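You operate a simulated robot arm through the tools that you are given. There is no shell and no other tool.

Carry out the task below with a simulated robot arm. There is one attempt and no reset: what you move stays moved.

JOB
Push the white panel against the jig's end stop, close both clamps and rub off the scuff.
Fine: put the purple pad back. Set down upright: purple pad. What is to be rubbed or washed off counts as gone when no trace of it is left.

The check looks at the end state, three seconds after you hand in, the way a careful person would. Anything else that was tipped, shoved, dropped, spilled or broken makes it a failure.

ROBOT AND FRAMES
A 7-joint arm with a two-finger parallel gripper, fixed in place. Base frame: the origin is at the foot of the arm, x ahead of it, y to its left, z up; the work surface is at about z = 86. Lengths are in cm, angles in rad, forces in N, time in s.
Its first joint turns from -2.601 to 2.601 rad. Payload 3.43 kg.
The TCP is the grasp point between the finger pads, 3 cm short of the fingertips. In the tool frame z runs along the fingers and y along their closing line. The gripper opens to 9.4 cm. The fingers are 2.8 cm wide and 1 cm thick; the gripper's body (5 by 9.6 cm) begins 5.5 cm behind the TCP.
Orientation is that of the tool frame in the base frame, as a unit quaternion [w, x, y, z]. With the fingers straight down and closing along the base's y, the tool's x points along the base's -x, its y along +y and its z along -z.

CONTROLS
- The arm moves only by the tool apply_moves. Its argument "steps" is text: rows parted by semicolons, each of 6 numbers parted by spaces: the shift along the tool's x, y, z in units of 400 mm (1.0 is 400 mm), then the turn, a rotation vector about the tool's x, y, z in units of 90 degrees (1.0 is 90 degrees). In form: tx ty tz wx wy wz; .... A call has 1 to 20 rows; each row is the pose to reach, as a shift and turn from the pose commanded when the call began, along the tool's axes at that moment. "hand" is the closure, from 0 (fully open) to 1 (shut), set as the call begins (left out, the last holds). A call with a number of a shift or a turn outside -1 to 1 is refused whole. A row lasts 0.2 s, in which the tool goes at most 5 cm and 0.15 rad; a call with a longer step from one row to the next is refused whole, and so is a gripper value outside its range. A pose out of reach is approached as far as the arm can. The call stops where the force on the tool passes 90 N (or 10 N more than at its start, if that is more) or the arm is blocked; 0.2 s more then pass. The fingers move at their own pace (about 4.5 cm/s each) and stop on an object; they squeeze with about 28 N. The grip force told is the motor's: it shows also when the fingers shut on nothing. Time passes only in rows, and 0.2 s behind the last, so rows that repeat a pose let the fingers close. It gives the time, the measured TCP pose, the force on the tool (base axes), the opening and the grip force at its end, in the units of the frame above (readings bear some noise), with the torque about the TCP (base axes, N m) and any sound that the robot's microphone picked up.
- Cameras (640 x 400 px; columns grow to the right, rows downward): "scene" is fixed at [21.92, -50.63, 150.02]; the picture's right is [0.34, -0.94, 0.00], its down [-0.52, -0.19, -0.83] and it looks along [0.78, 0.28, -0.56] (base axes); focal length 374 px, centre (320, 200). "wrist" rides on the gripper at [7.6, 1.4, -10.2] in the tool frame; the picture's right is [-0.18, 0.98, 0.00], its down [-0.75, -0.14, -0.64] and it looks along [-0.63, -0.12, 0.77] (tool axes); focal length 243 px, centre (320, 200).
- grab_frame(camera): a new picture of that camera. No time passes.
- measure_at(camera, pixels): for up to 12 pixels [column, row] of the newest picture of that camera ("zoom" is the newest enlarged one), the place [x, y, z] in the base frame of the surface seen there, good to about 0.2 cm, but the place of the scene camera against the robot may be out by one fixed shift of up to 1.2 cm in any direction. No time passes.
- zoom(camera, box): a new picture of the part [left, top, right, bottom] of that camera's present view, enlarged. No time passes.
- finish_job(): hands the job in; it is judged then, once.

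Unless the task says otherwise, let go and move clear before handing in.

The tools are called after "Call:" by a JSON object that holds its "method" and its "body". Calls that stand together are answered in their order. apply_moves: Moves the arm, as the interface text tells. Its arguments: {"type":"object","properties":{"steps":{"type":"string"},"hand":{"type":"number"}},"required":["steps"]} The other tools are called the same way: grab_frame (camera) takes a picture; measure_at (camera, pixels) gives the place of the surface under pixels of a picture; zoom (camera, box) takes an enlarged picture of a part of a camera's view; finish_job () hands the job in.

At the start:

```text
clock: 0.0
position: [97.85, -13.84, 119.07]
orientation: [0.0, 0.0, 1.0, -0.001]
wrist_force: [-0.3, -0.1, 0.1]
moment: [0.02, 0.06, 0.0]
grip_width: 9.41
finger_force: 0.1
```

scene: 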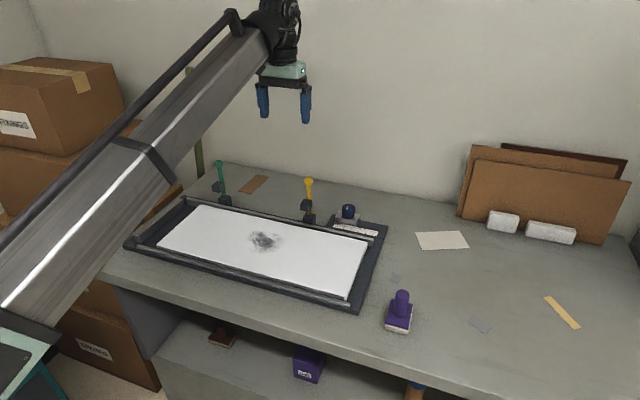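
wrist: 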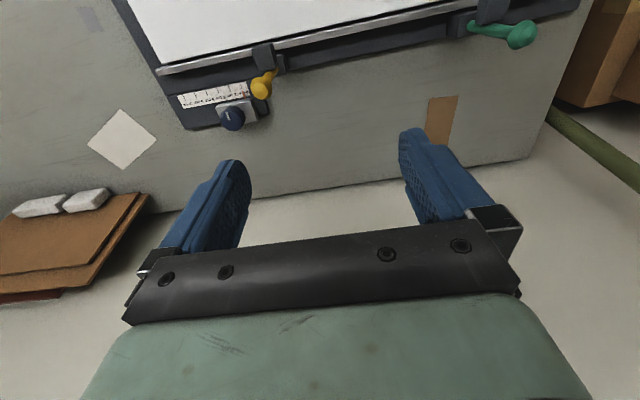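

The scene shows a white panel in a jig (scuff near pixel 265,240), a green and a yellow clamp lever, a blue knob near (348,212) and the purple pad at (400,312). I'll zoom in to understand the parts.

Call:
{"method": "zoom", "body": {"camera": "scene", "box": [110, 150, 400, 330]}}

Call:
{"method": "zoom", "body": {"camera": "scene", "box": [290, 170, 400, 240]}}

Call:
{"method": "zoom", "body": {"camera": "scene", "box": [360, 270, 440, 340]}}

Call:
{"method": "zoom", "body": {"camera": "scene", "box": [190, 150, 280, 220]}}

Call:
{"method": "measure_at", "body": {"camera": "scene", "pixels": [[197, 206], [160, 250], [345, 300], [368, 244], [263, 240], [402, 296], [397, 325], [309, 181], [219, 164], [348, 208], [185, 200], [130, 248]]}}

```text
2.21 times, centred on (255, 240) of scene
```

zoom: 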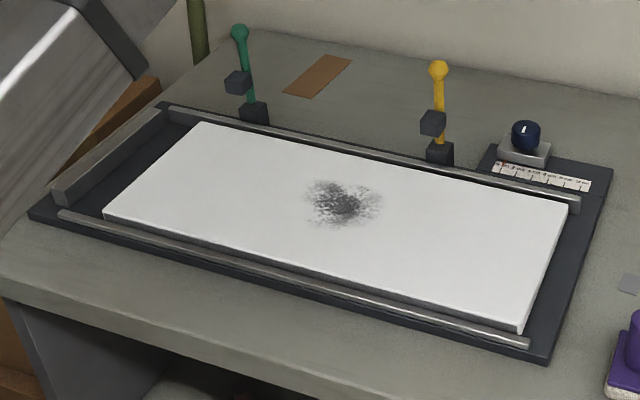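

```text
5.71 times, centred on (345, 205) of scene
```

zoom: 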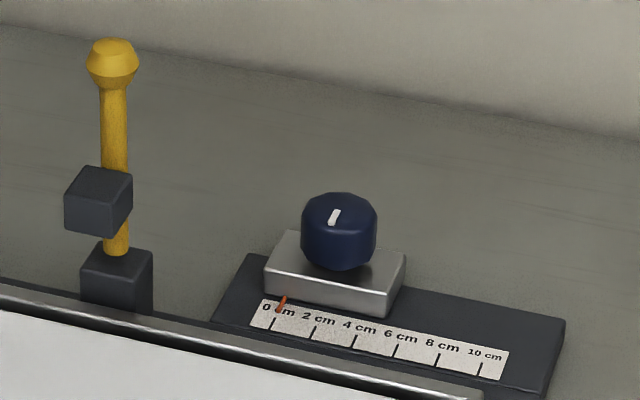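

```text
5.71 times, centred on (400, 305) of scene
```

zoom: 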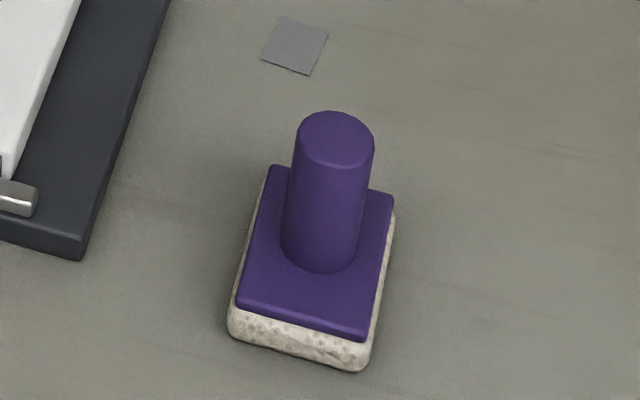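

```text
5.71 times, centred on (235, 185) of scene
```

zoom: 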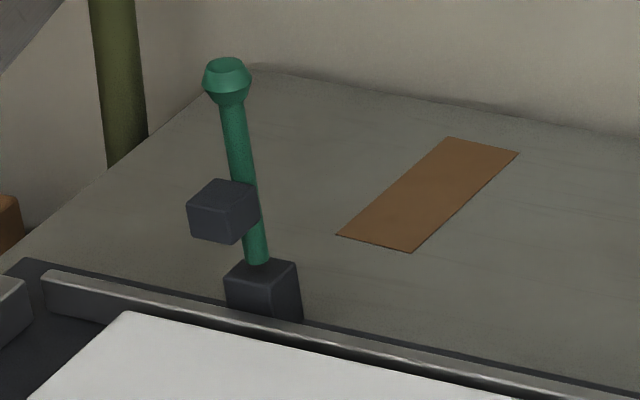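

```text
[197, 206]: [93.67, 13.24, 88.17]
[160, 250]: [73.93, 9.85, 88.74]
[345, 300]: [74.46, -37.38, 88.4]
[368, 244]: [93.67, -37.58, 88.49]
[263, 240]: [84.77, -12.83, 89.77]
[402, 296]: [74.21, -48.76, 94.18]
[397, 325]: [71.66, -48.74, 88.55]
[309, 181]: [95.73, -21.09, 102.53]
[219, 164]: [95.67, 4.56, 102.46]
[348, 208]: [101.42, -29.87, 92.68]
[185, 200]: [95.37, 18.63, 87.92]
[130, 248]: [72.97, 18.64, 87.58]
```

The zooms show the end stop on the left (high y), both levers standing up with their press blocks on the panel side, and a gauge with a knob that I will leave alone. Next I'll measure finer points in both cameras, so I can find the scene camera's shift.

Call:
{"method": "zoom", "body": {"camera": "wrist", "box": [120, 0, 600, 180]}}

Call:
{"method": "measure_at", "body": {"camera": "wrist", "pixels": [[262, 88], [518, 33], [233, 118], [265, 52], [495, 8], [135, 20], [160, 55], [186, 125], [103, 143], [156, 136], [456, 95], [425, 135]]}}

Call:
{"method": "measure_at", "body": {"camera": "scene", "pixels": [[199, 209], [164, 248], [168, 246], [343, 297], [362, 246], [415, 234], [462, 232], [468, 246], [309, 186], [307, 204], [309, 217], [219, 187]]}}

```text
1.33 times, centred on (360, 90) of wrist
```

zoom: 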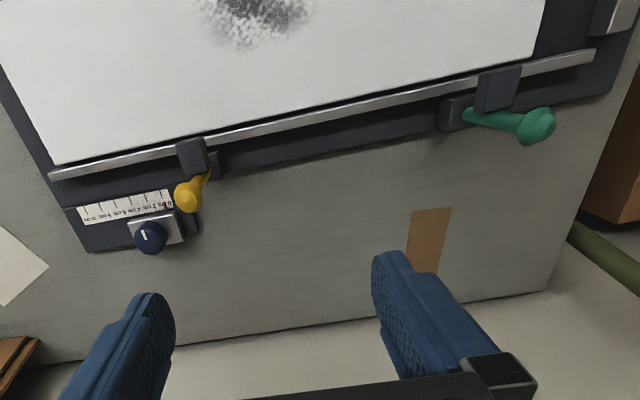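

```text
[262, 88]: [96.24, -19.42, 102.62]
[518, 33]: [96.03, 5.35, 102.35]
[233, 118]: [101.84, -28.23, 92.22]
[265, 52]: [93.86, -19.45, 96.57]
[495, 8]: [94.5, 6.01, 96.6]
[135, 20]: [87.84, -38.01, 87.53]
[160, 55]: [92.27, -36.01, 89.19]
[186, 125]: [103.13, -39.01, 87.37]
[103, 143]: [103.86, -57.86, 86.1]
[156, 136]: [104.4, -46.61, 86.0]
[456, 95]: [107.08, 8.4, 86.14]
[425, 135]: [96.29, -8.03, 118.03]
```

```text
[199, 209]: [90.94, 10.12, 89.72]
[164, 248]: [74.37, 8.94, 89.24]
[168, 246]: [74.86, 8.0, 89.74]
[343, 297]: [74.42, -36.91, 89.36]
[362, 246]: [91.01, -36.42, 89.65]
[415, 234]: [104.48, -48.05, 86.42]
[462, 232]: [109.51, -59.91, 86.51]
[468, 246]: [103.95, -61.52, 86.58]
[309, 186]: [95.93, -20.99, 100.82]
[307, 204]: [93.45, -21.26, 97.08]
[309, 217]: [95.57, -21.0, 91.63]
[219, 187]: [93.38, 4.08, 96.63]
```

Comparing the paper corner (scene 415,234 against wrist 156,136) puts the scene camera about 1.3 cm low in y and 0.4 cm high in z. I'll pull the arm back so the wrist camera looks down on the jig for truer measurements.

Call:
{"method": "apply_moves", "body": {"steps": "0.116 0 0.017 0 0 0;0.232 0 0.034 0 0 0;0.348 0 0.051 0 0 0;0.464 0 0.068 0 0 0;0.58 0 0.085 0 0 0;0.696 0 0.1 0 0 0;0.696 0 0.1 0 0 0", "hand": 0}}

Call:
{"method": "grab_frame", "body": {"camera": "wrist"}}

Call:
{"method": "grab_frame", "body": {"camera": "scene"}}

```text
clock: 0.9
position: [83.16, -13.78, 117.09]
orientation: [0.009, 0.006, 1.0, -0.002]
wrist_force: [12.4, -3.2, -21.2]
moment: [-0.21, -0.05, -0.16]
grip_width: 9.4
finger_force: 0.1
stopped in row 4: the force on the tool passed its limit at 103 N (the readings are from after the stop); the commanded pose is now the measured one
```

```text
taken
```

wrist: 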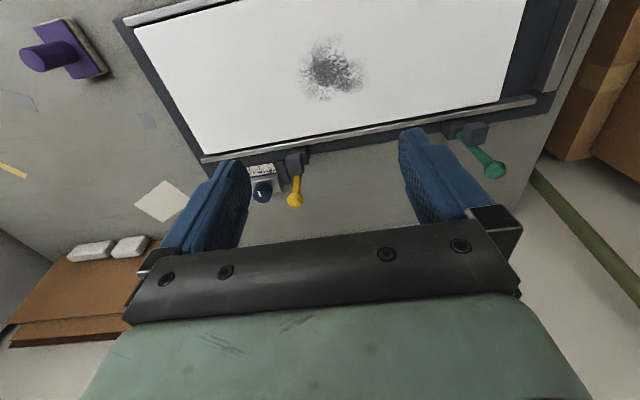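

```text
taken
```

scene: 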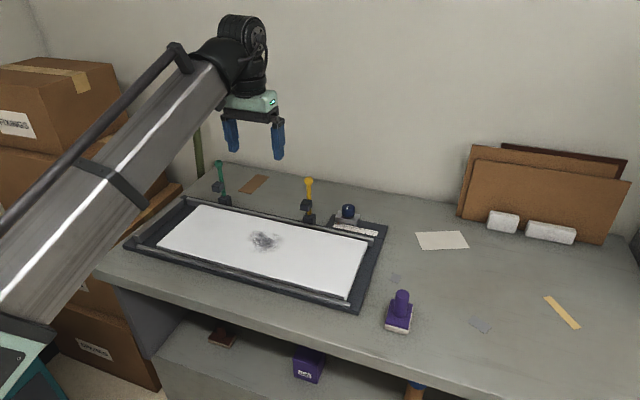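

Nothing is near the arm, so the 103 N stop looks like inertia from quick steps. I'll use smaller steps from here and keep backing up.

Call:
{"method": "apply_moves", "body": {"steps": "0.02 0 0 0 0 0;0.06 0 0 0 0 0;0.11 0 0 0 0 0;0.16 0 0 0 0 0;0.21 0 0 0 0 0;0.25 0 0 0 0 0;0.27 0 0 0 0 0;0.28 0 0 0 0 0;0.28 0 0 0 0 0"}}

Call:
{"method": "grab_frame", "body": {"camera": "wrist"}}

```text
clock: 1.6
position: [80.35, -13.74, 116.92]
orientation: [0.017, 0.008, 1.0, -0.003]
wrist_force: [13.9, -2.3, -21.7]
moment: [-0.2, -0.06, -0.15]
grip_width: 9.4
finger_force: 0.0
stopped in row 3: the force on the tool passed its limit at 97 N (the readings are from after the stop); the commanded pose is now the measured one
```

```text
taken
```

wrist: 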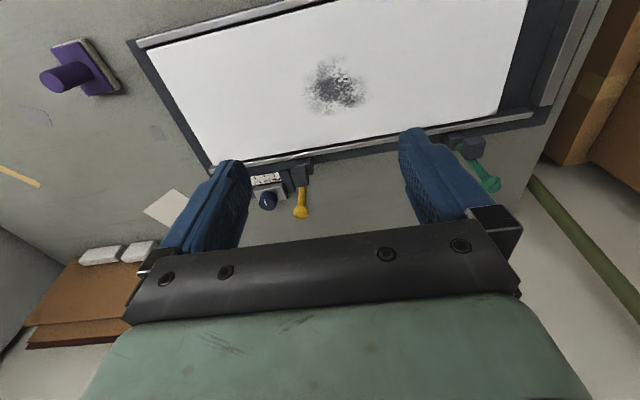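

The force still reads about 25 N after the stop, so I'll hold still to see whether it is steady contact or settling.

Call:
{"method": "apply_moves", "body": {"steps": "0 0 0 0 0 0;0 0 0 0 0 0;0 0 0 0 0 0"}}

Call:
{"method": "grab_frame", "body": {"camera": "scene"}}

```text
clock: 2.4
position: [80.26, -13.79, 117.03]
orientation: [0.016, 0.007, 1.0, -0.002]
wrist_force: [18.3, -4.0, -36.5]
moment: [-0.46, -0.84, -0.13]
grip_width: 9.39
finger_force: 0.2
```

```text
taken
```

scene: 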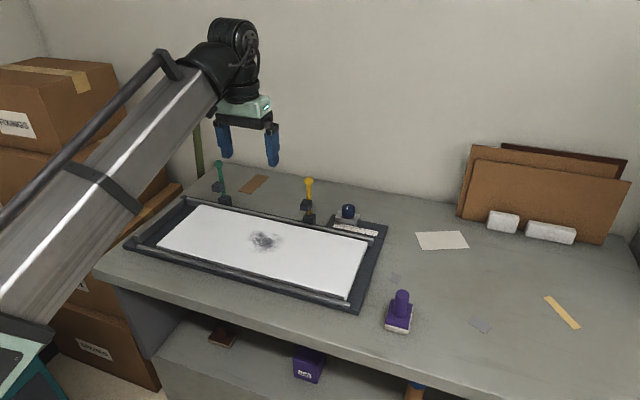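

The steady force pushes the tool outward and down. The wrist is probably folding against the forearm at this height and short radius, so I'll go a little forward and down to relieve it, straightening the small tilt too.

Call:
{"method": "apply_moves", "body": {"steps": "-0.01 0 0.02 0 0 0;-0.02 0 0.06 0 0 0;-0.02 0 0.11 0 0.005 -0.002;-0.02 0 0.16 0 0.01 -0.004;-0.02 0 0.21 0 0.015 -0.007;-0.02 0 0.25 0 0.02 -0.009;-0.02 0 0.28 -0.002 0.02 -0.009;-0.02 0 0.3 -0.002 0.02 -0.009;-0.02 0 0.3 -0.002 0.02 -0.009"}}

Call:
{"method": "grab_frame", "body": {"camera": "wrist"}}

```text
clock: 4.4
position: [81.46, -13.99, 104.89]
orientation: [-0.001, 0.0, 1.0, 0.0]
wrist_force: [-0.5, -0.2, -0.1]
moment: [0.0, -0.02, 0.01]
grip_width: 9.42
finger_force: 0.0
```

```text
taken
```

wrist: 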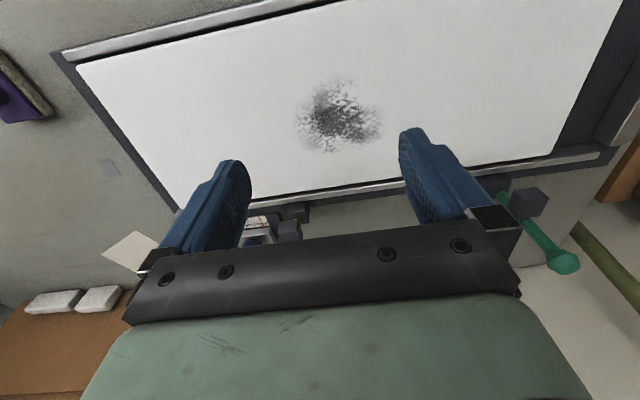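

The force is back to zero at z = 105, so the fold was the cause. Now I'll measure the jig parts with the wrist camera: panel corners, scuff limits, stop and rails.

Call:
{"method": "measure_at", "body": {"camera": "wrist", "pixels": [[82, 66], [178, 206], [120, 125], [250, 195], [385, 173], [545, 152], [615, 10], [625, 62], [612, 150], [350, 120], [300, 110], [335, 75]]}}

Call:
{"method": "measure_at", "body": {"camera": "wrist", "pixels": [[382, 130], [330, 152], [78, 62], [300, 20], [70, 50], [580, 155], [110, 130], [590, 90], [600, 40], [30, 90], [10, 95], [530, 200]]}}

Call:
{"method": "zoom", "body": {"camera": "wrist", "box": [440, 0, 640, 200]}}

Call:
{"method": "zoom", "body": {"camera": "wrist", "box": [250, 60, 410, 160]}}

```text
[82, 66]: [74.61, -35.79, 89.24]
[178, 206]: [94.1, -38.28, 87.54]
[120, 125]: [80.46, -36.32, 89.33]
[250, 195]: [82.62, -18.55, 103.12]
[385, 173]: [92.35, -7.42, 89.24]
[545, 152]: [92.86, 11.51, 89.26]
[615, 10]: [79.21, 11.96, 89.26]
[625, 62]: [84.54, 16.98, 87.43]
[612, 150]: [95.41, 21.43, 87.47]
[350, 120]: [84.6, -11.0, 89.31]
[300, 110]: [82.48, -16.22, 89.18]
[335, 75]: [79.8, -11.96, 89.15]
```

```text
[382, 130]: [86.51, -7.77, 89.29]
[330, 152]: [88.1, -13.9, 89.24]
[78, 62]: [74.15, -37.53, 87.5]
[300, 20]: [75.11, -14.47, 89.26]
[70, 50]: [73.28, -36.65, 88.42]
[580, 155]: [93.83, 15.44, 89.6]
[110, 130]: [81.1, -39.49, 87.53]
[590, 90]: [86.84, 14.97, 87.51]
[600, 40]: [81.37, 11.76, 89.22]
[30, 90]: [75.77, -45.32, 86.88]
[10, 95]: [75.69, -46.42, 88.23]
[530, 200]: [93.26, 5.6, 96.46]
```

```text
2.00 times, centred on (540, 100) of wrist
```

zoom: 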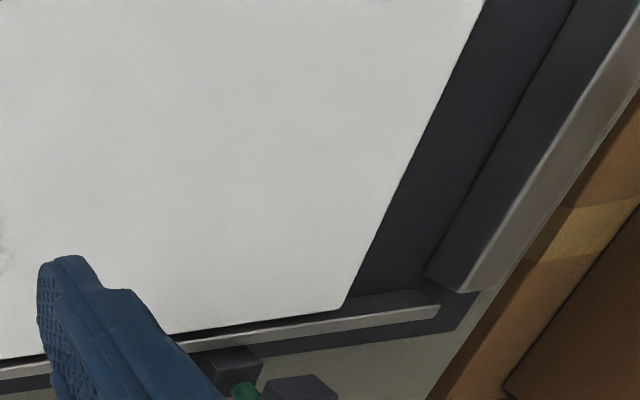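

```text
4.00 times, centred on (330, 110) of wrist
```

zoom: 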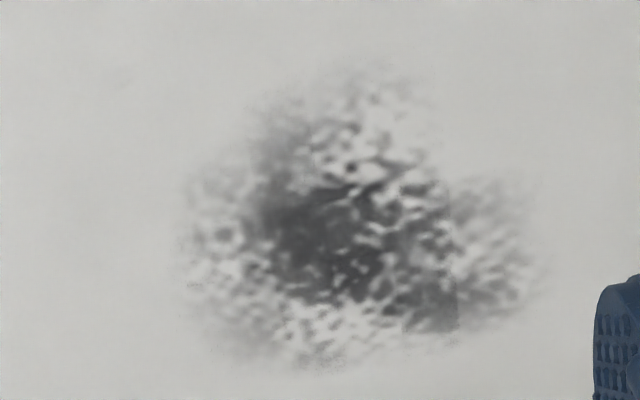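

The panel top is at z 89.25, x 74.4 to 92.9, with its right edge at y ≈ -36.3 and about 5 cm to go to the stop. I'll shut the fingers and move outside the right edge at about (83.6, -41).

Call:
{"method": "apply_moves", "body": {"steps": "-0.005 -0.02 0 0 0 0;-0.01 -0.06 0 0 0 0;-0.015 -0.12 0 0 0 0;-0.02 -0.18 0 0 0 0;-0.025 -0.24 0 0 0 0;-0.03 -0.3 0 0 0 0;-0.035 -0.36 0 0 0 0;-0.04 -0.42 0 0 0 0;-0.045 -0.48 0 0 0 0;-0.05 -0.54 0 0 0 0;-0.053 -0.6 0 0 0 0;-0.053 -0.64 0 0 0 0;-0.053 -0.665 0 0 0 0;-0.053 -0.675 0 0 0 0;-0.053 -0.675 0 0 0 0", "hand": 1}}

Call:
{"method": "grab_frame", "body": {"camera": "wrist"}}

Call:
{"method": "grab_frame", "body": {"camera": "scene"}}

```text
clock: 7.6
position: [83.48, -40.86, 105.04]
orientation: [-0.001, 0.0, 1.0, -0.001]
wrist_force: [-0.8, -0.6, 0.2]
moment: [0.02, 0.01, -0.01]
grip_width: 0.0
finger_force: 28.1
```

```text
taken
```

wrist: 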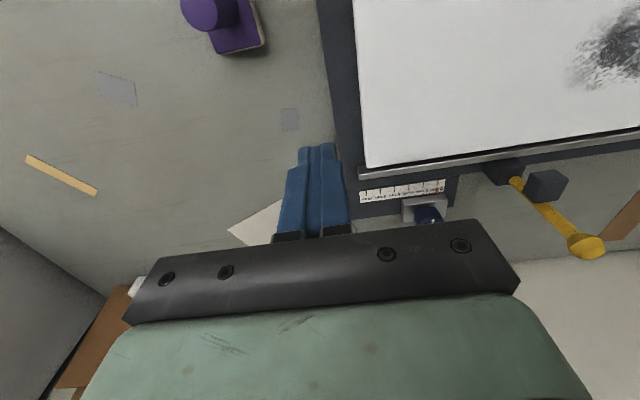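

```text
taken
```

scene: 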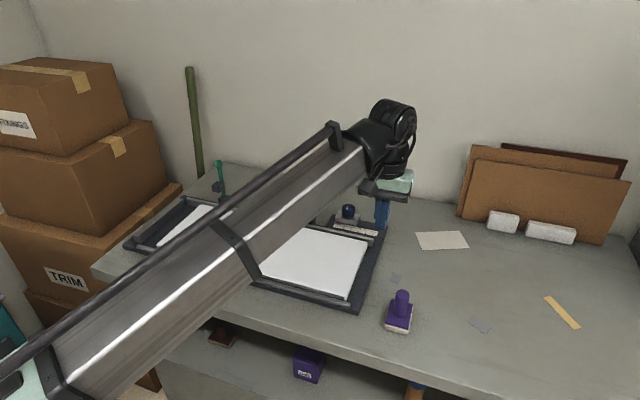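

The fingers are shut and hang just beyond the panel's right edge (wrist 362,100). I'll measure that edge and the pad before lowering.

Call:
{"method": "measure_at", "body": {"camera": "wrist", "pixels": [[358, 20], [364, 100], [369, 162], [352, 100], [338, 100], [206, 12], [220, 50], [258, 42], [235, 30], [262, 48], [440, 165], [300, 115]]}}

Call:
{"method": "zoom", "body": {"camera": "wrist", "box": [320, 120, 620, 280]}}

Call:
{"method": "zoom", "body": {"camera": "wrist", "box": [160, 0, 300, 80]}}

```text
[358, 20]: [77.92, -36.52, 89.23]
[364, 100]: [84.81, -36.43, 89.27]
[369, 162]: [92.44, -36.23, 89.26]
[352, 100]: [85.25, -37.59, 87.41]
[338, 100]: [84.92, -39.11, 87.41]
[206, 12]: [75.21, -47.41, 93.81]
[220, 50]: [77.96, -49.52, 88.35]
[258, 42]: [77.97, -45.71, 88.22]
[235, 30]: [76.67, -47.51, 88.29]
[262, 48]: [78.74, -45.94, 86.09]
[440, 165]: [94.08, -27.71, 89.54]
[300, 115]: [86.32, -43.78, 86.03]
```

```text
2.13 times, centred on (470, 200) of wrist
```

zoom: 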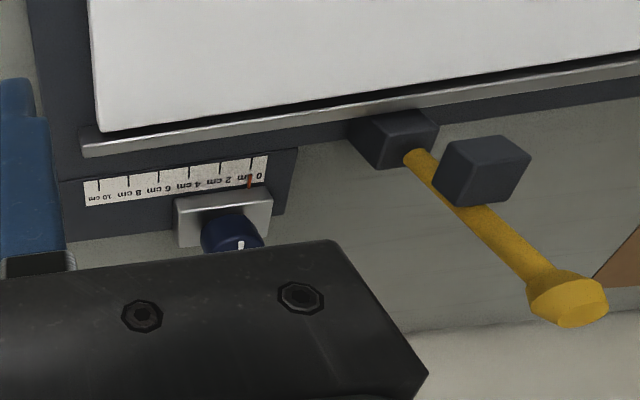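

```text
4.57 times, centred on (230, 40) of wrist
```

zoom: 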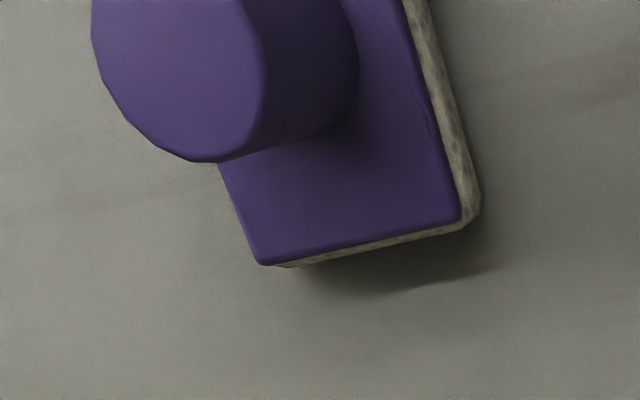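

The panel edge is straight at y ≈ -36.4 and the jig base is at z 87.4. I'll lower so the fingertips are about 0.6 cm above the base.

Call:
{"method": "apply_moves", "body": {"steps": "0 0 0.02 0 0 0;0 0 0.06 0 0 0;0 0 0.11 0 0 0;0 0 0.16 0 0 0;0 0 0.21 0 0 0;0 0 0.26 0 0 0;0 0 0.3 0 0 0;0 0 0.325 0 0 0;0 0 0.34 0 0 0;0 0 0.35 0 0 0;0 0 0.351 0 0 0"}}

Call:
{"method": "grab_frame", "body": {"camera": "wrist"}}

```text
clock: 10.0
position: [83.4, -40.96, 90.95]
orientation: [-0.001, 0.001, 1.0, 0.0]
wrist_force: [0.1, -0.1, -0.1]
moment: [0.02, -0.02, -0.01]
grip_width: 0.0
finger_force: 28.1
```

```text
taken
```

wrist: 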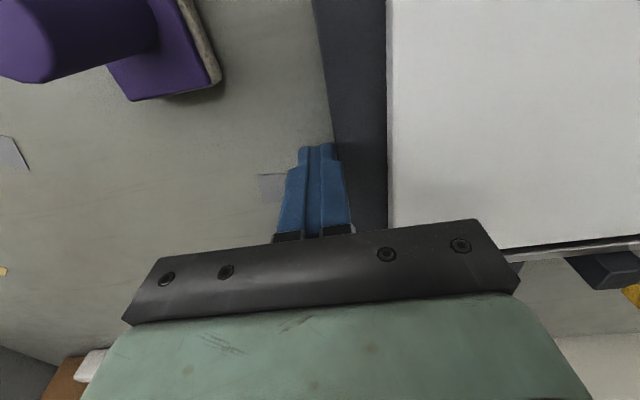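

The fingertips are free, with the panel edge to their right (389,100). I'll push slowly along +y, first to y ≈ -34.

Call:
{"method": "apply_moves", "body": {"steps": "0 0.015 0 0 0 0;0 0.035 0 0 0 0;0 0.055 0 0 0 0;0 0.07 0 0 0 0;0 0.08 0 0 0 0;0 0.09 0 0 0 0;0 0.1 0 0 0 0;0 0.11 0 0 0 0;0 0.12 0 0 0 0;0 0.13 0 0 0 0;0 0.14 0 0 0 0;0 0.15 0 0 0 0;0 0.16 0 0 0 0;0 0.17 0 0 0 0;0 0.175 0 0 0 0"}}

Call:
{"method": "grab_frame", "body": {"camera": "wrist"}}

Call:
{"method": "grab_frame", "body": {"camera": "scene"}}

```text
clock: 13.2
position: [83.61, -34.08, 91.04]
orientation: [-0.001, 0.001, 1.0, -0.001]
wrist_force: [0.2, -2.0, 1.4]
moment: [-0.09, 0.02, -0.01]
grip_width: 0.0
finger_force: 28.2
```

```text
taken
```

wrist: 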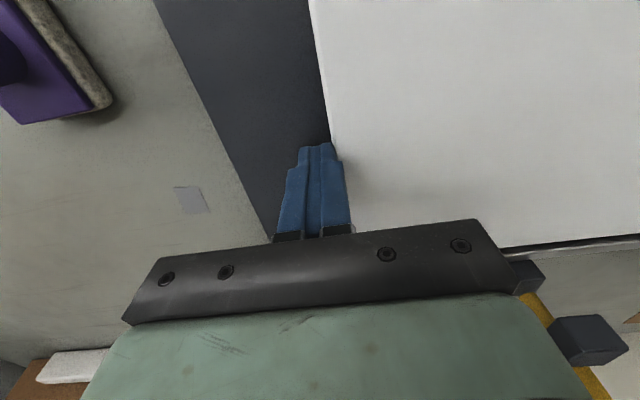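

```text
taken
```

scene: 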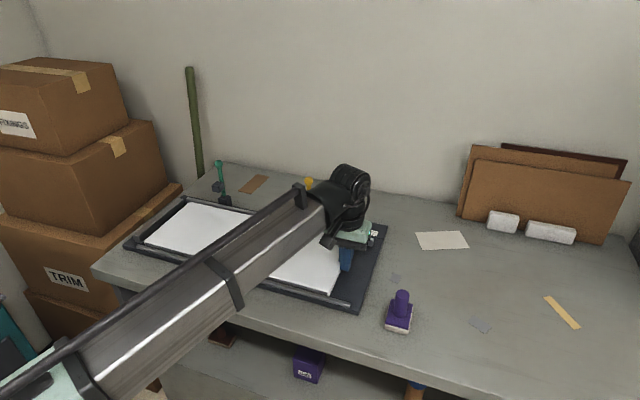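

The panel has slid about 3.4 cm with only 2 N of resistance. I'll check how much gap is left at the stop near scene (150,235).

Call:
{"method": "zoom", "body": {"camera": "scene", "box": [110, 180, 230, 260]}}

Call:
{"method": "measure_at", "body": {"camera": "zoom", "pixels": [[200, 330], [260, 290], [320, 200], [370, 120], [140, 330], [200, 250], [260, 170], [100, 350]]}}

```text
5.00 times, centred on (170, 220) of scene
```

zoom: 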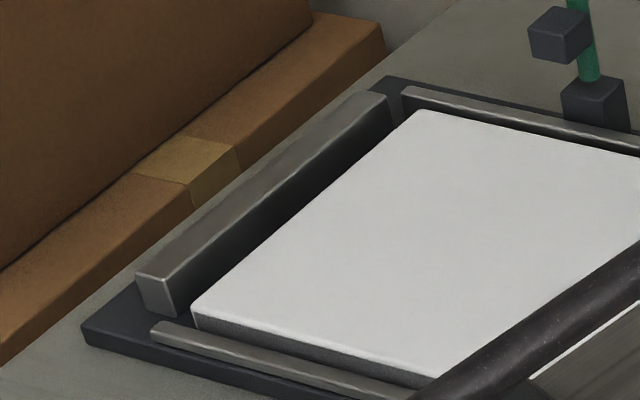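

```text
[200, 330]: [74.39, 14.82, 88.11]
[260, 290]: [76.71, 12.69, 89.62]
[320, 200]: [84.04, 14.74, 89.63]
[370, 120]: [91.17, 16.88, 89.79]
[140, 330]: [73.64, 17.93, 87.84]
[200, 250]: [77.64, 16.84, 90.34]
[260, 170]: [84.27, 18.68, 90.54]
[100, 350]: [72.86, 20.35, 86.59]
```

A gap of roughly 1.5 cm remains. I'll advance another 1.2 cm slowly and watch the force.

Call:
{"method": "apply_moves", "body": {"steps": "0 0.006 0 0 0 0;0 0.012 0 0 0 0;0 0.018 0 0 0 0;0 0.024 0 0 0 0;0 0.03 0 0 0 0;0 0.03 0 0 0 0"}}

Call:
{"method": "zoom", "body": {"camera": "scene", "box": [110, 180, 230, 260]}}

```text
clock: 14.6
position: [83.54, -32.88, 91.06]
orientation: [-0.001, 0.001, 1.0, -0.001]
wrist_force: [0.6, -2.0, -0.3]
moment: [-0.07, -0.02, -0.01]
grip_width: 0.02
finger_force: 27.8
```

```text
5.00 times, centred on (170, 220) of scene
```

zoom: 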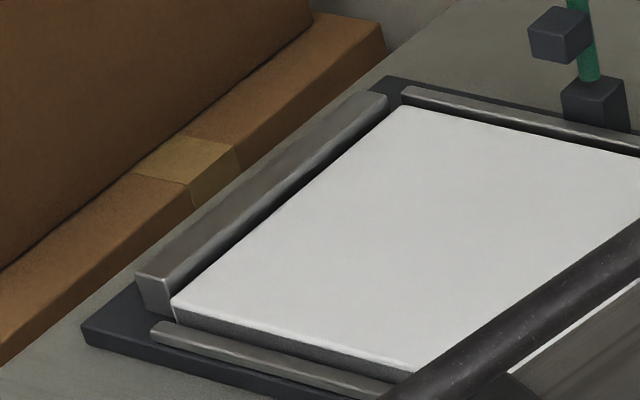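

Only a sliver of gap is left at the front corner (zoom 172,305). I'll go on in 1 mm steps until the force rises.

Call:
{"method": "apply_moves", "body": {"steps": "0 0.003 0 0 0 0;0 0.006 0 0 0 0;0 0.009 0 0 0 0;0 0.012 0 0 0 0;0 0.015 0 0 0 0;0 0.015 0 0 0 0"}}

Call:
{"method": "zoom", "body": {"camera": "scene", "box": [110, 180, 230, 260]}}

```text
clock: 16.0
position: [83.63, -32.33, 91.09]
orientation: [0.0, 0.003, 1.0, -0.003]
wrist_force: [1.7, -24.4, 4.4]
moment: [-0.49, -0.02, 0.01]
grip_width: 0.0
finger_force: 28.0
```

```text
5.00 times, centred on (170, 220) of scene
```

zoom: 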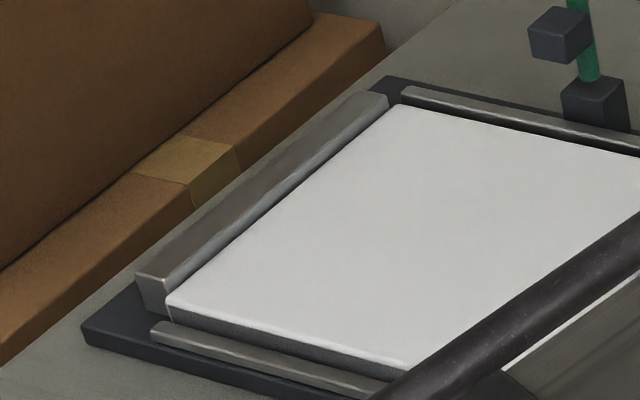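

The force rose to 24 N and the panel edge is flush along the whole stop. I'll back off and lift clear.

Call:
{"method": "apply_moves", "body": {"steps": "0 -0.015 0 0 0 0;0 -0.04 0 0 0 0;0 -0.07 0 0 0 0;0 -0.085 0 0 0 0;0 -0.085 -0.01 0 0 0;0 -0.085 -0.04 0 0 0;0 -0.085 -0.09 0 0 0;0 -0.085 -0.14 0 0 0;0 -0.085 -0.19 0 0 0;0 -0.085 -0.24 0 0 0;0 -0.085 -0.29 0 0 0;0 -0.085 -0.33 0 0 0;0 -0.085 -0.35 0 0 0;0 -0.085 -0.36 0 0 0;0 -0.085 -0.36 0 0 0"}}

Call:
{"method": "grab_frame", "body": {"camera": "wrist"}}

Call:
{"method": "grab_frame", "body": {"camera": "scene"}}

```text
clock: 19.2
position: [83.6, -35.52, 105.42]
orientation: [-0.001, 0.002, 1.0, -0.001]
wrist_force: [0.5, -0.1, 0.2]
moment: [-0.03, 0.01, 0.02]
grip_width: 0.0
finger_force: 28.2
```

```text
taken
```

wrist: 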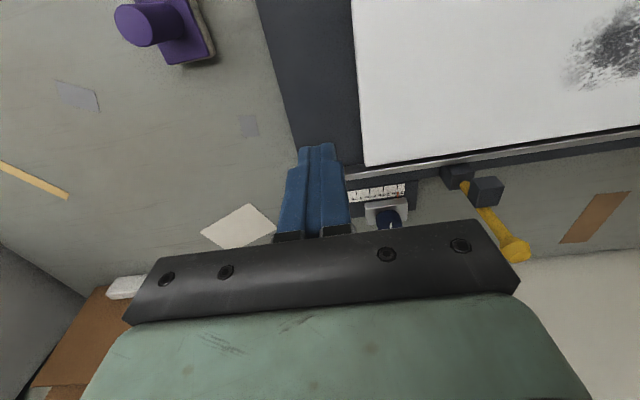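

```text
taken
```

scene: 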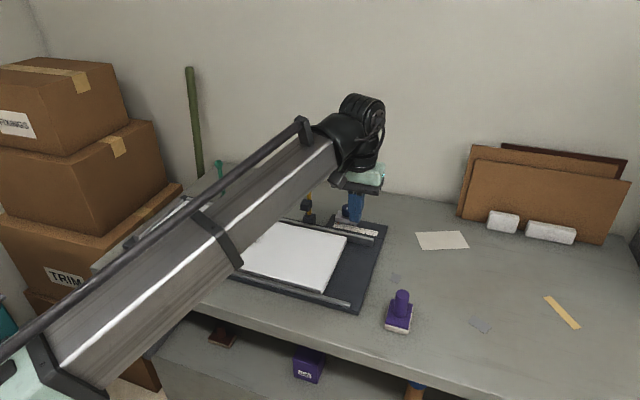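

The yellow lever is visible at wrist (440-530, 165-260). I'll zoom in and measure its pivot, block and knob.

Call:
{"method": "zoom", "body": {"camera": "wrist", "box": [420, 150, 560, 270]}}

Call:
{"method": "measure_at", "body": {"camera": "wrist", "pixels": [[516, 252], [510, 243], [524, 258], [487, 218], [470, 193], [464, 184], [488, 183], [478, 200], [500, 195], [448, 180], [450, 168], [470, 172]]}}

```text
3.33 times, centred on (490, 210) of wrist
```

zoom: 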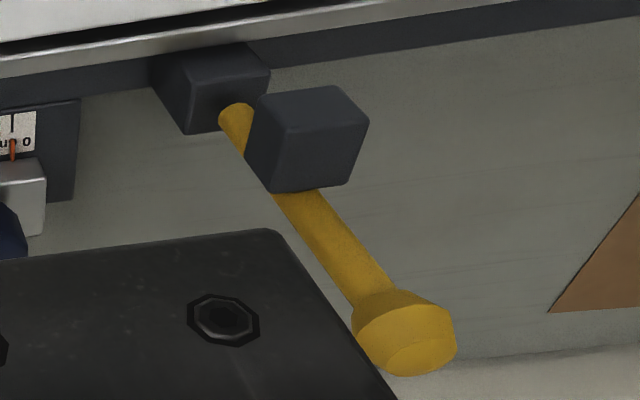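

```text
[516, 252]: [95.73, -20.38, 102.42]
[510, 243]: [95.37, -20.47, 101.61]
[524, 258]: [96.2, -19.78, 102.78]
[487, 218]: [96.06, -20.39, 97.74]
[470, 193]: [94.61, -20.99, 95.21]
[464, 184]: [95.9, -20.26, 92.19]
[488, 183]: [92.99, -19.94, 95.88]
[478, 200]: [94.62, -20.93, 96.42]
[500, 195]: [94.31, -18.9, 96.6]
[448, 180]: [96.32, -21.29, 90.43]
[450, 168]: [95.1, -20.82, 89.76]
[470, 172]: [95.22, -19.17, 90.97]
```

The yellow knob is centred near (96.2, -19.9, 102), with its press block facing the panel, so the lever swings toward -x. I'll open the hand and move above the knob so I can grip it along y and swing it over.

Call:
{"method": "apply_moves", "body": {"steps": "0 0 -0.03 0 0 0;0 0 -0.07 0 0 0;0 0 -0.09 0 0 0;-0.02 0.025 -0.09 0 0 0;-0.05 0.06 -0.09 0 0 0;-0.085 0.105 -0.09 0 0 0;-0.12 0.15 -0.09 0 0 0;-0.155 0.19 -0.09 0 0 0;-0.19 0.235 -0.09 0 0 0;-0.225 0.28 -0.09 0 0 0;-0.26 0.32 -0.09 0 0 0;-0.29 0.355 -0.09 0 0 0;-0.31 0.38 -0.09 0 0 0;-0.3165 0.39 -0.09 0 0 0;-0.3165 0.39 -0.09 0 0 0", "hand": 0}}

Call:
{"method": "grab_frame", "body": {"camera": "wrist"}}

Call:
{"method": "grab_frame", "body": {"camera": "scene"}}

```text
clock: 22.4
position: [96.19, -20.03, 108.79]
orientation: [0.0, 0.001, 1.0, -0.001]
wrist_force: [-0.1, -0.1, 0.1]
moment: [0.0, 0.02, 0.0]
grip_width: 9.4
finger_force: 0.2
```

```text
taken
```

wrist: 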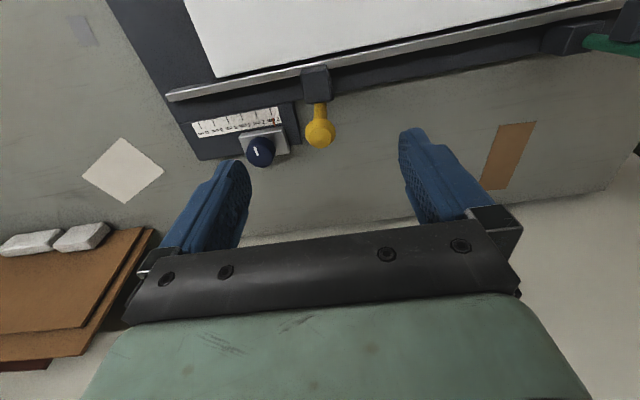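

```text
taken
```

scene: 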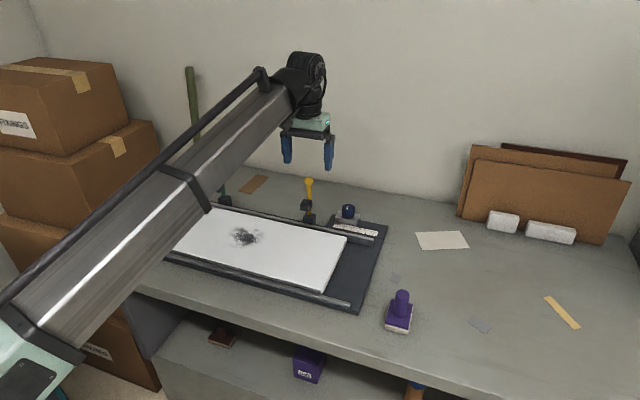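

The hand is above the yellow knob (wrist 320,132). I'll measure the knob once more to centre the grip.

Call:
{"method": "measure_at", "body": {"camera": "wrist", "pixels": [[308, 130], [332, 130], [320, 138], [320, 128], [320, 144], [319, 110], [305, 85], [329, 85], [316, 72]]}}

```text
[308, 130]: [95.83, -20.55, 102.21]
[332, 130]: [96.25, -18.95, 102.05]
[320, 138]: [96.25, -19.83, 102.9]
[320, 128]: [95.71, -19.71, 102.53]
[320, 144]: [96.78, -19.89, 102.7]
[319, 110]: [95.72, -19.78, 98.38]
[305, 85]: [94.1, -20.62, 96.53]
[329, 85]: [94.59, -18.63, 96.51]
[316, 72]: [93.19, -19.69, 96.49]
```

The knob centre is at (96.3, -19.75, 102). I'll lower to TCP z 103.3 and close on it.

Call:
{"method": "apply_moves", "body": {"steps": "0 0.007 0.02 0 0 0;0 0.007 0.05 0 0 0;0 0.007 0.085 0 0 0;0 0.007 0.115 0 0 0;0 0.007 0.132 0 0 0;0 0.007 0.137 0 0 0;0 0.007 0.137 0 0 0"}}

Call:
{"method": "apply_moves", "body": {"steps": "0 0 0 0 0 0;0 0 0 0 0 0;0 0 0 0 0 0;0 0 0 0 0 0;0 0 0 0 0 0;0 0 0 0 0 0", "hand": 1}}

Call:
{"method": "grab_frame", "body": {"camera": "wrist"}}

Call:
{"method": "zoom", "body": {"camera": "scene", "box": [260, 130, 380, 230]}}

```text
clock: 24.0
position: [96.29, -19.75, 103.39]
orientation: [-0.001, 0.001, 1.0, -0.001]
wrist_force: [-0.9, 0.0, -0.7]
moment: [-0.01, 0.0, 0.01]
grip_width: 9.4
finger_force: 0.1
```

```text
clock: 25.4
position: [96.16, -19.91, 103.41]
orientation: [0.0, 0.002, 1.0, -0.003]
wrist_force: [0.4, -26.4, 1.5]
moment: [-0.41, -0.12, -0.09]
grip_width: 2.28
finger_force: 45.0
```

```text
taken
```

wrist: 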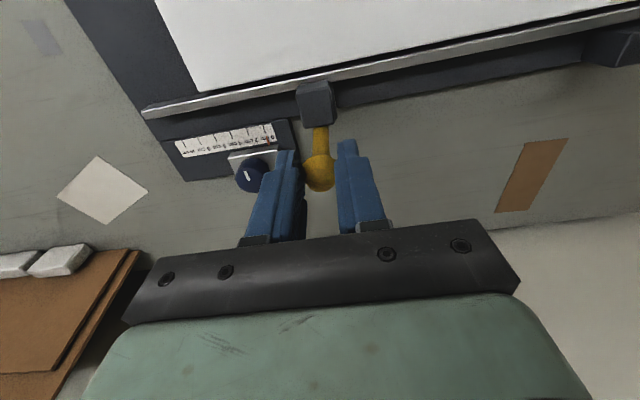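

```text
4.00 times, centred on (320, 180) of scene
```

zoom: 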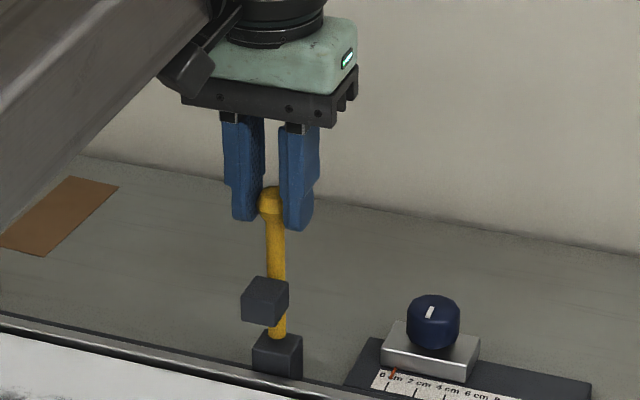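

The knob is gripped (2.28 cm), but the tool feels 26 N sideways because it is slightly off centre. I'll shift 0.2 cm to -y and start the swing through the first 20° of the arc.

Call:
{"method": "apply_moves", "body": {"steps": "0 -0.003 0 0 0 0;0 -0.005 0 0 0 0;0.012 -0.005 0 0 0 0;0.024 -0.005 0.001 0 0 0;0.0478 -0.005 0.0042 0 0 0;0.0712 -0.005 0.0094 0 0 0;0.0941 -0.005 0.0166 0 0 0;0.0941 -0.005 0.0166 0 0 0"}}

Call:
{"method": "zoom", "body": {"camera": "scene", "box": [240, 130, 380, 230]}}

```text
clock: 27.2
position: [92.41, -20.01, 102.69]
orientation: [-0.001, -0.001, 1.0, 0.0]
wrist_force: [10.6, -7.4, 4.8]
moment: [-0.1, -1.41, 0.01]
grip_width: 2.27
finger_force: 44.7
```

```text
4.00 times, centred on (310, 180) of scene
```

zoom: 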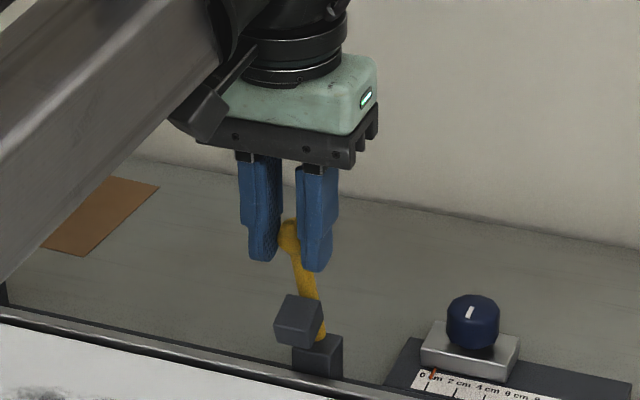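

The lever is swinging with the grip at 10 N. I'll continue the arc to 65°.

Call:
{"method": "apply_moves", "body": {"steps": "0.0222 -0.002 0.0092 0 0 0;0.0435 -0.002 0.0203 0 0 0;0.0637 -0.002 0.0331 0 0 0;0.0827 -0.002 0.0478 0 0 0;0.1004 -0.002 0.064 0 0 0;0.1166 -0.002 0.0817 0 0 0;0.1312 -0.002 0.1007 0 0 0;0.1441 -0.002 0.1209 0 0 0;0.1552 -0.002 0.1422 0 0 0;0.1552 -0.002 0.1422 0 0 0"}}

Call:
{"method": "zoom", "body": {"camera": "scene", "box": [220, 150, 380, 270]}}

Call:
{"method": "grab_frame", "body": {"camera": "wrist"}}

```text
clock: 29.4
position: [85.96, -19.87, 97.19]
orientation: [-0.002, 0.001, 1.0, 0.0]
wrist_force: [-31.0, -1.5, 18.7]
moment: [-0.02, -0.44, -0.09]
grip_width: 0.0
finger_force: 33.4
```

```text
3.33 times, centred on (300, 210) of scene
```

zoom: 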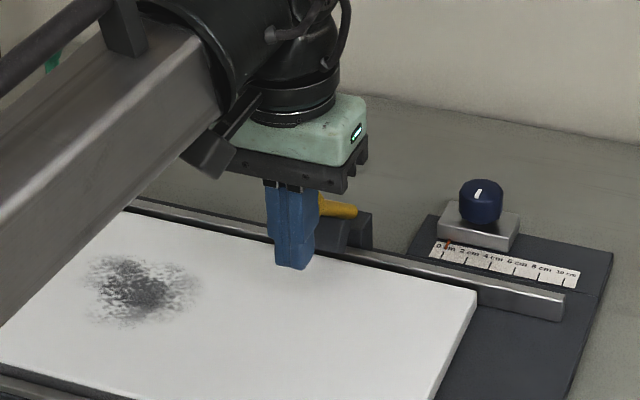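

```text
taken
```

wrist: 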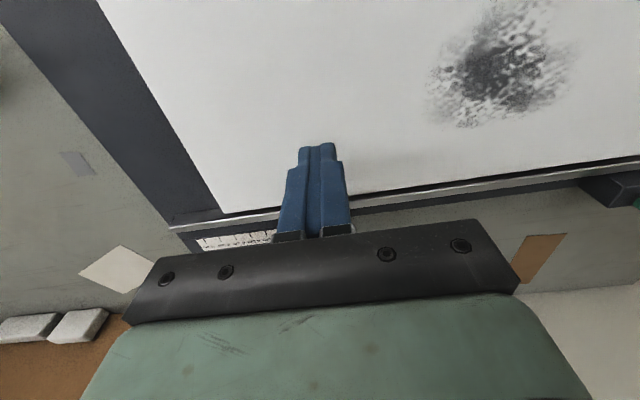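

The knob slipped out of the grip near 60° and now its end presses on the back of the shut fingers (31 N along the lever). I'll back away toward -x, then lift, and look.

Call:
{"method": "apply_moves", "body": {"steps": "0.01 0 0 0 0 0;0.03 0 0 0 0 0;0.05 0 0 0 0 0;0.06 0 0 0 0 0;0.06 0 -0.02 0 0 0;0.06 0 -0.06 0 0 0;0.06 0 -0.1 0 0 0;0.06 0 -0.13 0 0 0;0.06 0 -0.15 0 0 0;0.06 0 -0.15 0 0 0"}}

Call:
{"method": "grab_frame", "body": {"camera": "wrist"}}

Call:
{"method": "zoom", "body": {"camera": "scene", "box": [220, 150, 380, 270]}}

```text
clock: 31.6
position: [83.82, -19.81, 103.2]
orientation: [-0.001, 0.001, 1.0, -0.001]
wrist_force: [-0.3, 0.4, -0.2]
moment: [0.01, 0.01, 0.02]
grip_width: 0.0
finger_force: 32.6
```

```text
taken
```

wrist: 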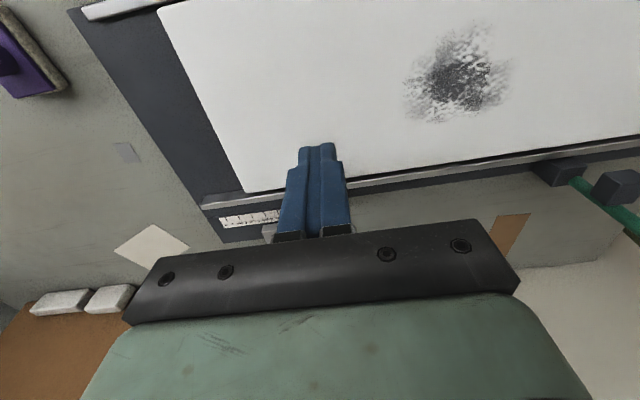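

```text
3.33 times, centred on (300, 210) of scene
```

zoom: 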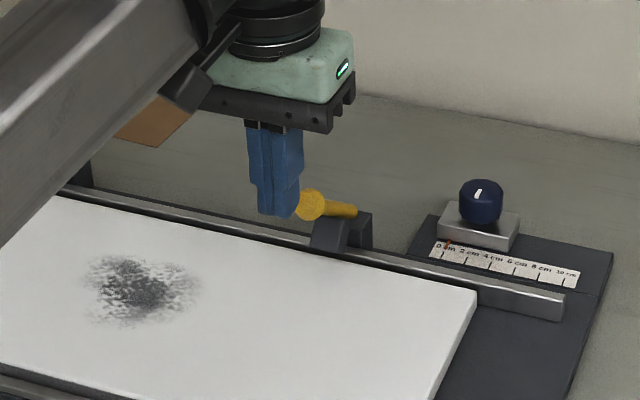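

The lever stayed partway down (knob at zoom 310,204). I'll measure its present position.

Call:
{"method": "measure_at", "body": {"camera": "zoom", "pixels": [[310, 204], [308, 194], [322, 204], [345, 210], [330, 232], [345, 235], [365, 225], [318, 248]]}}

```text
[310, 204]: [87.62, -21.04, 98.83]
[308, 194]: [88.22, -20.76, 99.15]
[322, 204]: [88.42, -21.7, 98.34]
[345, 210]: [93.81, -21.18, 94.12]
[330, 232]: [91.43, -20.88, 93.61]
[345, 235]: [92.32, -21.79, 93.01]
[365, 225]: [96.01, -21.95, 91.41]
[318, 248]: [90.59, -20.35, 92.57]
```

The knob is now near (88.2, -19.7, 98.5), about 50° over. I'll go above it with shut fingers and press it down along the arc.

Call:
{"method": "apply_moves", "body": {"steps": "0 0 -0.02 0 0 0;0 0 -0.05 0 0 0;-0.03 0 -0.06 0 0 0;-0.07 0 -0.06 0 0 0;-0.11 0 -0.06 0 0 0;-0.13 0 -0.06 0 0 0;-0.13 0 -0.04 0 0 0;-0.13 0 -0.015 0 0 0;-0.13 0 0.01 0 0 0;-0.125 0 0.035 0 0 0;-0.12 0 0.06 0 0 0;-0.115 0 0.085 0 0 0;-0.105 0 0.11 0 0 0;-0.095 0 0.13 0 0 0;-0.095 0 0.13 0 0 0"}}

Call:
{"method": "zoom", "body": {"camera": "scene", "box": [220, 150, 380, 270]}}

```text
clock: 34.8
position: [87.8, -19.93, 98.15]
orientation: [0.003, 0.0, 1.0, -0.002]
wrist_force: [22.3, -2.1, 54.5]
moment: [-0.06, -0.14, 0.03]
grip_width: 0.0
finger_force: 33.0
```

```text
3.33 times, centred on (300, 210) of scene
```

zoom: 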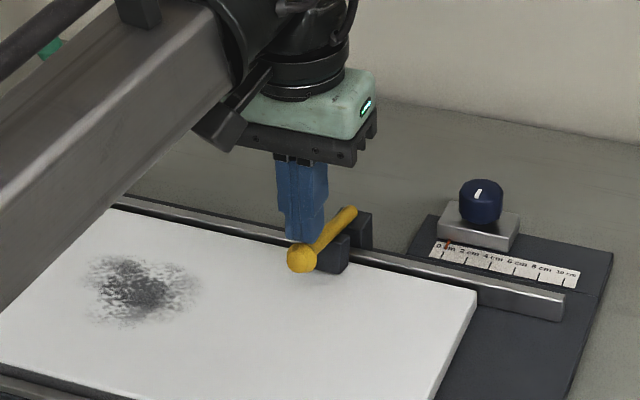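

The lever is down close to level (knob at zoom 302,258) with 54 N on the tool. I'll measure whether its block sits on the panel.

Call:
{"method": "measure_at", "body": {"camera": "zoom", "pixels": [[302, 256], [318, 245], [345, 218], [350, 212], [338, 262], [325, 268], [340, 245], [344, 270]]}}

Call:
{"method": "zoom", "body": {"camera": "scene", "box": [280, 190, 330, 225]}}

```text
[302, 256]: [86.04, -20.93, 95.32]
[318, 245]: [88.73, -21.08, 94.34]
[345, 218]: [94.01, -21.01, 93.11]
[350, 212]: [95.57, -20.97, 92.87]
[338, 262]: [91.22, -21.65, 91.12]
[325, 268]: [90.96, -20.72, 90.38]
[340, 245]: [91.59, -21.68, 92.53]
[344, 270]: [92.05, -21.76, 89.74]
```

```text
11.43 times, centred on (305, 208) of scene
```

zoom: 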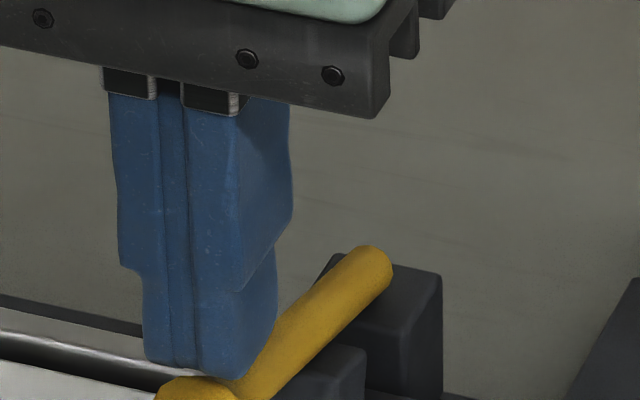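

The block's lower edge is at panel height (about 89.7 in the scene frame), though the lever still slopes about 13°. I'll press a few millimetres further to see whether it is fully home.

Call:
{"method": "apply_moves", "body": {"steps": "0 0 0.004 0 0 0;0 0 0.008 0 0 0;0 0 0.012 0 0 0;0 0 0.012 0 0 0"}}

Call:
{"method": "zoom", "body": {"camera": "scene", "box": [270, 190, 340, 240]}}

```text
clock: 35.4
position: [87.81, -19.92, 98.34]
orientation: [0.005, -0.001, 1.0, -0.002]
wrist_force: [-4.5, 2.7, 33.7]
moment: [0.05, 0.47, -0.09]
grip_width: 0.0
finger_force: 32.9
stopped in row 3: the force on the tool passed its limit at 92 N (the readings are from after the stop); the commanded pose is now the measured one
```

```text
8.00 times, centred on (305, 215) of scene
```

zoom: 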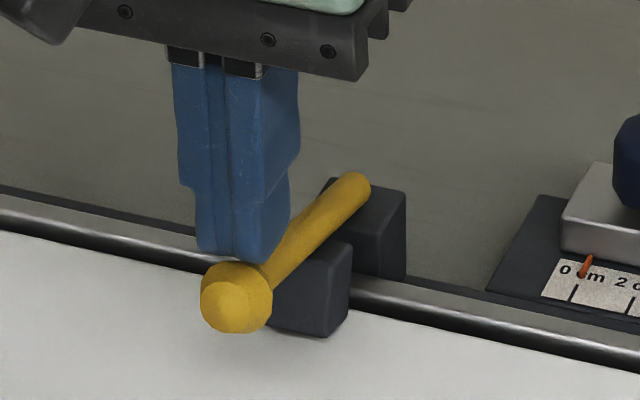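

It resisted 92 N without moving, and the block sits on the panel, so the yellow clamp is closed. I'll lift off and check that it stays.

Call:
{"method": "apply_moves", "body": {"steps": "0 0 -0.02 0 0 0;0 0 -0.06 0 0 0;0 0 -0.11 0 0 0;0 0 -0.16 0 0 0;0 0 -0.2 0 0 0;0 0 -0.22 0 0 0;0 0 -0.22 0 0 0"}}

Call:
{"method": "zoom", "body": {"camera": "scene", "box": [240, 170, 360, 250]}}

Call:
{"method": "measure_at", "body": {"camera": "zoom", "pixels": [[325, 270], [345, 250], [360, 232], [385, 200], [370, 270], [350, 277], [376, 285]]}}

Call:
{"method": "grab_frame", "body": {"camera": "wrist"}}

```text
clock: 37.0
position: [87.67, -20.03, 106.76]
orientation: [0.003, 0.0, 1.0, -0.002]
wrist_force: [0.1, -0.1, 0.5]
moment: [0.02, -0.01, 0.0]
grip_width: 0.0
finger_force: 32.6
```

```text
5.00 times, centred on (300, 210) of scene
```

zoom: 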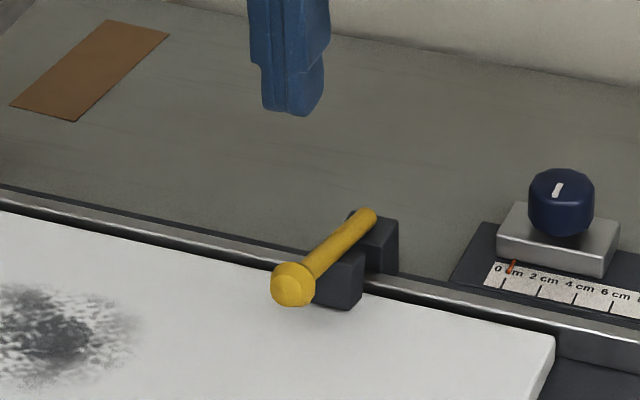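

```text
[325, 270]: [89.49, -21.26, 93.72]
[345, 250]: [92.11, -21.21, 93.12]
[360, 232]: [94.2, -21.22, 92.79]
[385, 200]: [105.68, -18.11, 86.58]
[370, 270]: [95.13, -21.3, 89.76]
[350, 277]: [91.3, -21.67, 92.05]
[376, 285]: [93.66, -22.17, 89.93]
```

```text
taken
```

wrist: 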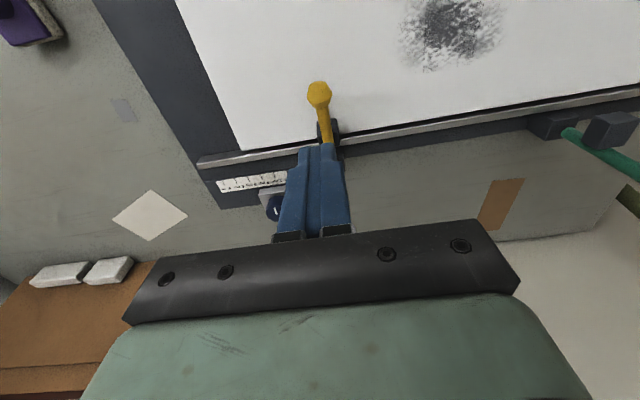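

The yellow clamp stays down. Now the green one: I'll open the hand and move above its knob near (96.2, 5.4).

Call:
{"method": "apply_moves", "body": {"steps": "0 0 -0.02 0 0 0;0 0 -0.05 0 0 0;-0.01 0.03 -0.06 0 0 0;-0.03 0.08 -0.06 0 0 0;-0.05 0.14 -0.06 0 0 0;-0.07 0.2 -0.06 0 0 0;-0.09 0.26 -0.06 0 0 0;-0.11 0.32 -0.06 0 0 0;-0.13 0.38 -0.06 0 0 0;-0.15 0.44 -0.06 0 0 0;-0.17 0.5 -0.06 0 0 0;-0.19 0.56 -0.06 0 0 0;-0.2 0.6 -0.06 0 0 0;-0.208 0.625 -0.06 0 0 0;-0.213 0.635 -0.06 0 0 0;-0.213 0.635 -0.06 0 0 0", "hand": 0}}

Call:
{"method": "grab_frame", "body": {"camera": "wrist"}}

Call:
{"method": "grab_frame", "body": {"camera": "scene"}}

```text
clock: 40.4
position: [96.35, 5.49, 109.02]
orientation: [0.005, 0.001, 1.0, -0.002]
wrist_force: [0.7, -0.7, -0.3]
moment: [-0.04, 0.01, -0.02]
grip_width: 9.38
finger_force: 0.0
```

```text
taken
```

wrist: 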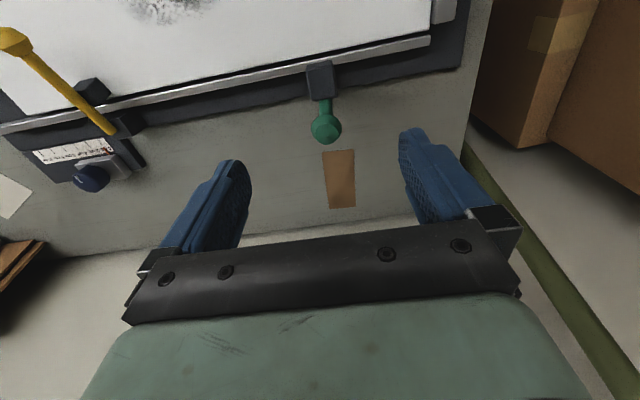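

```text
taken
```

scene: 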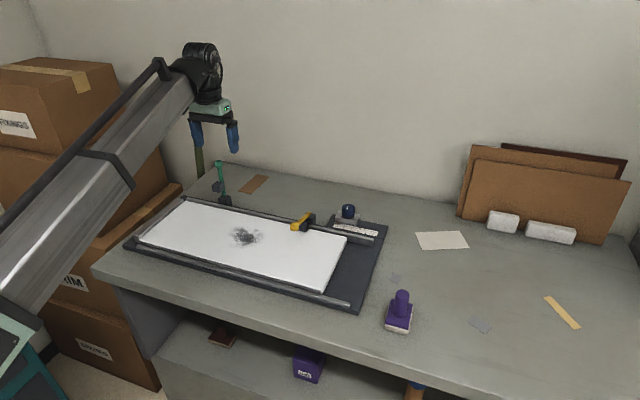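

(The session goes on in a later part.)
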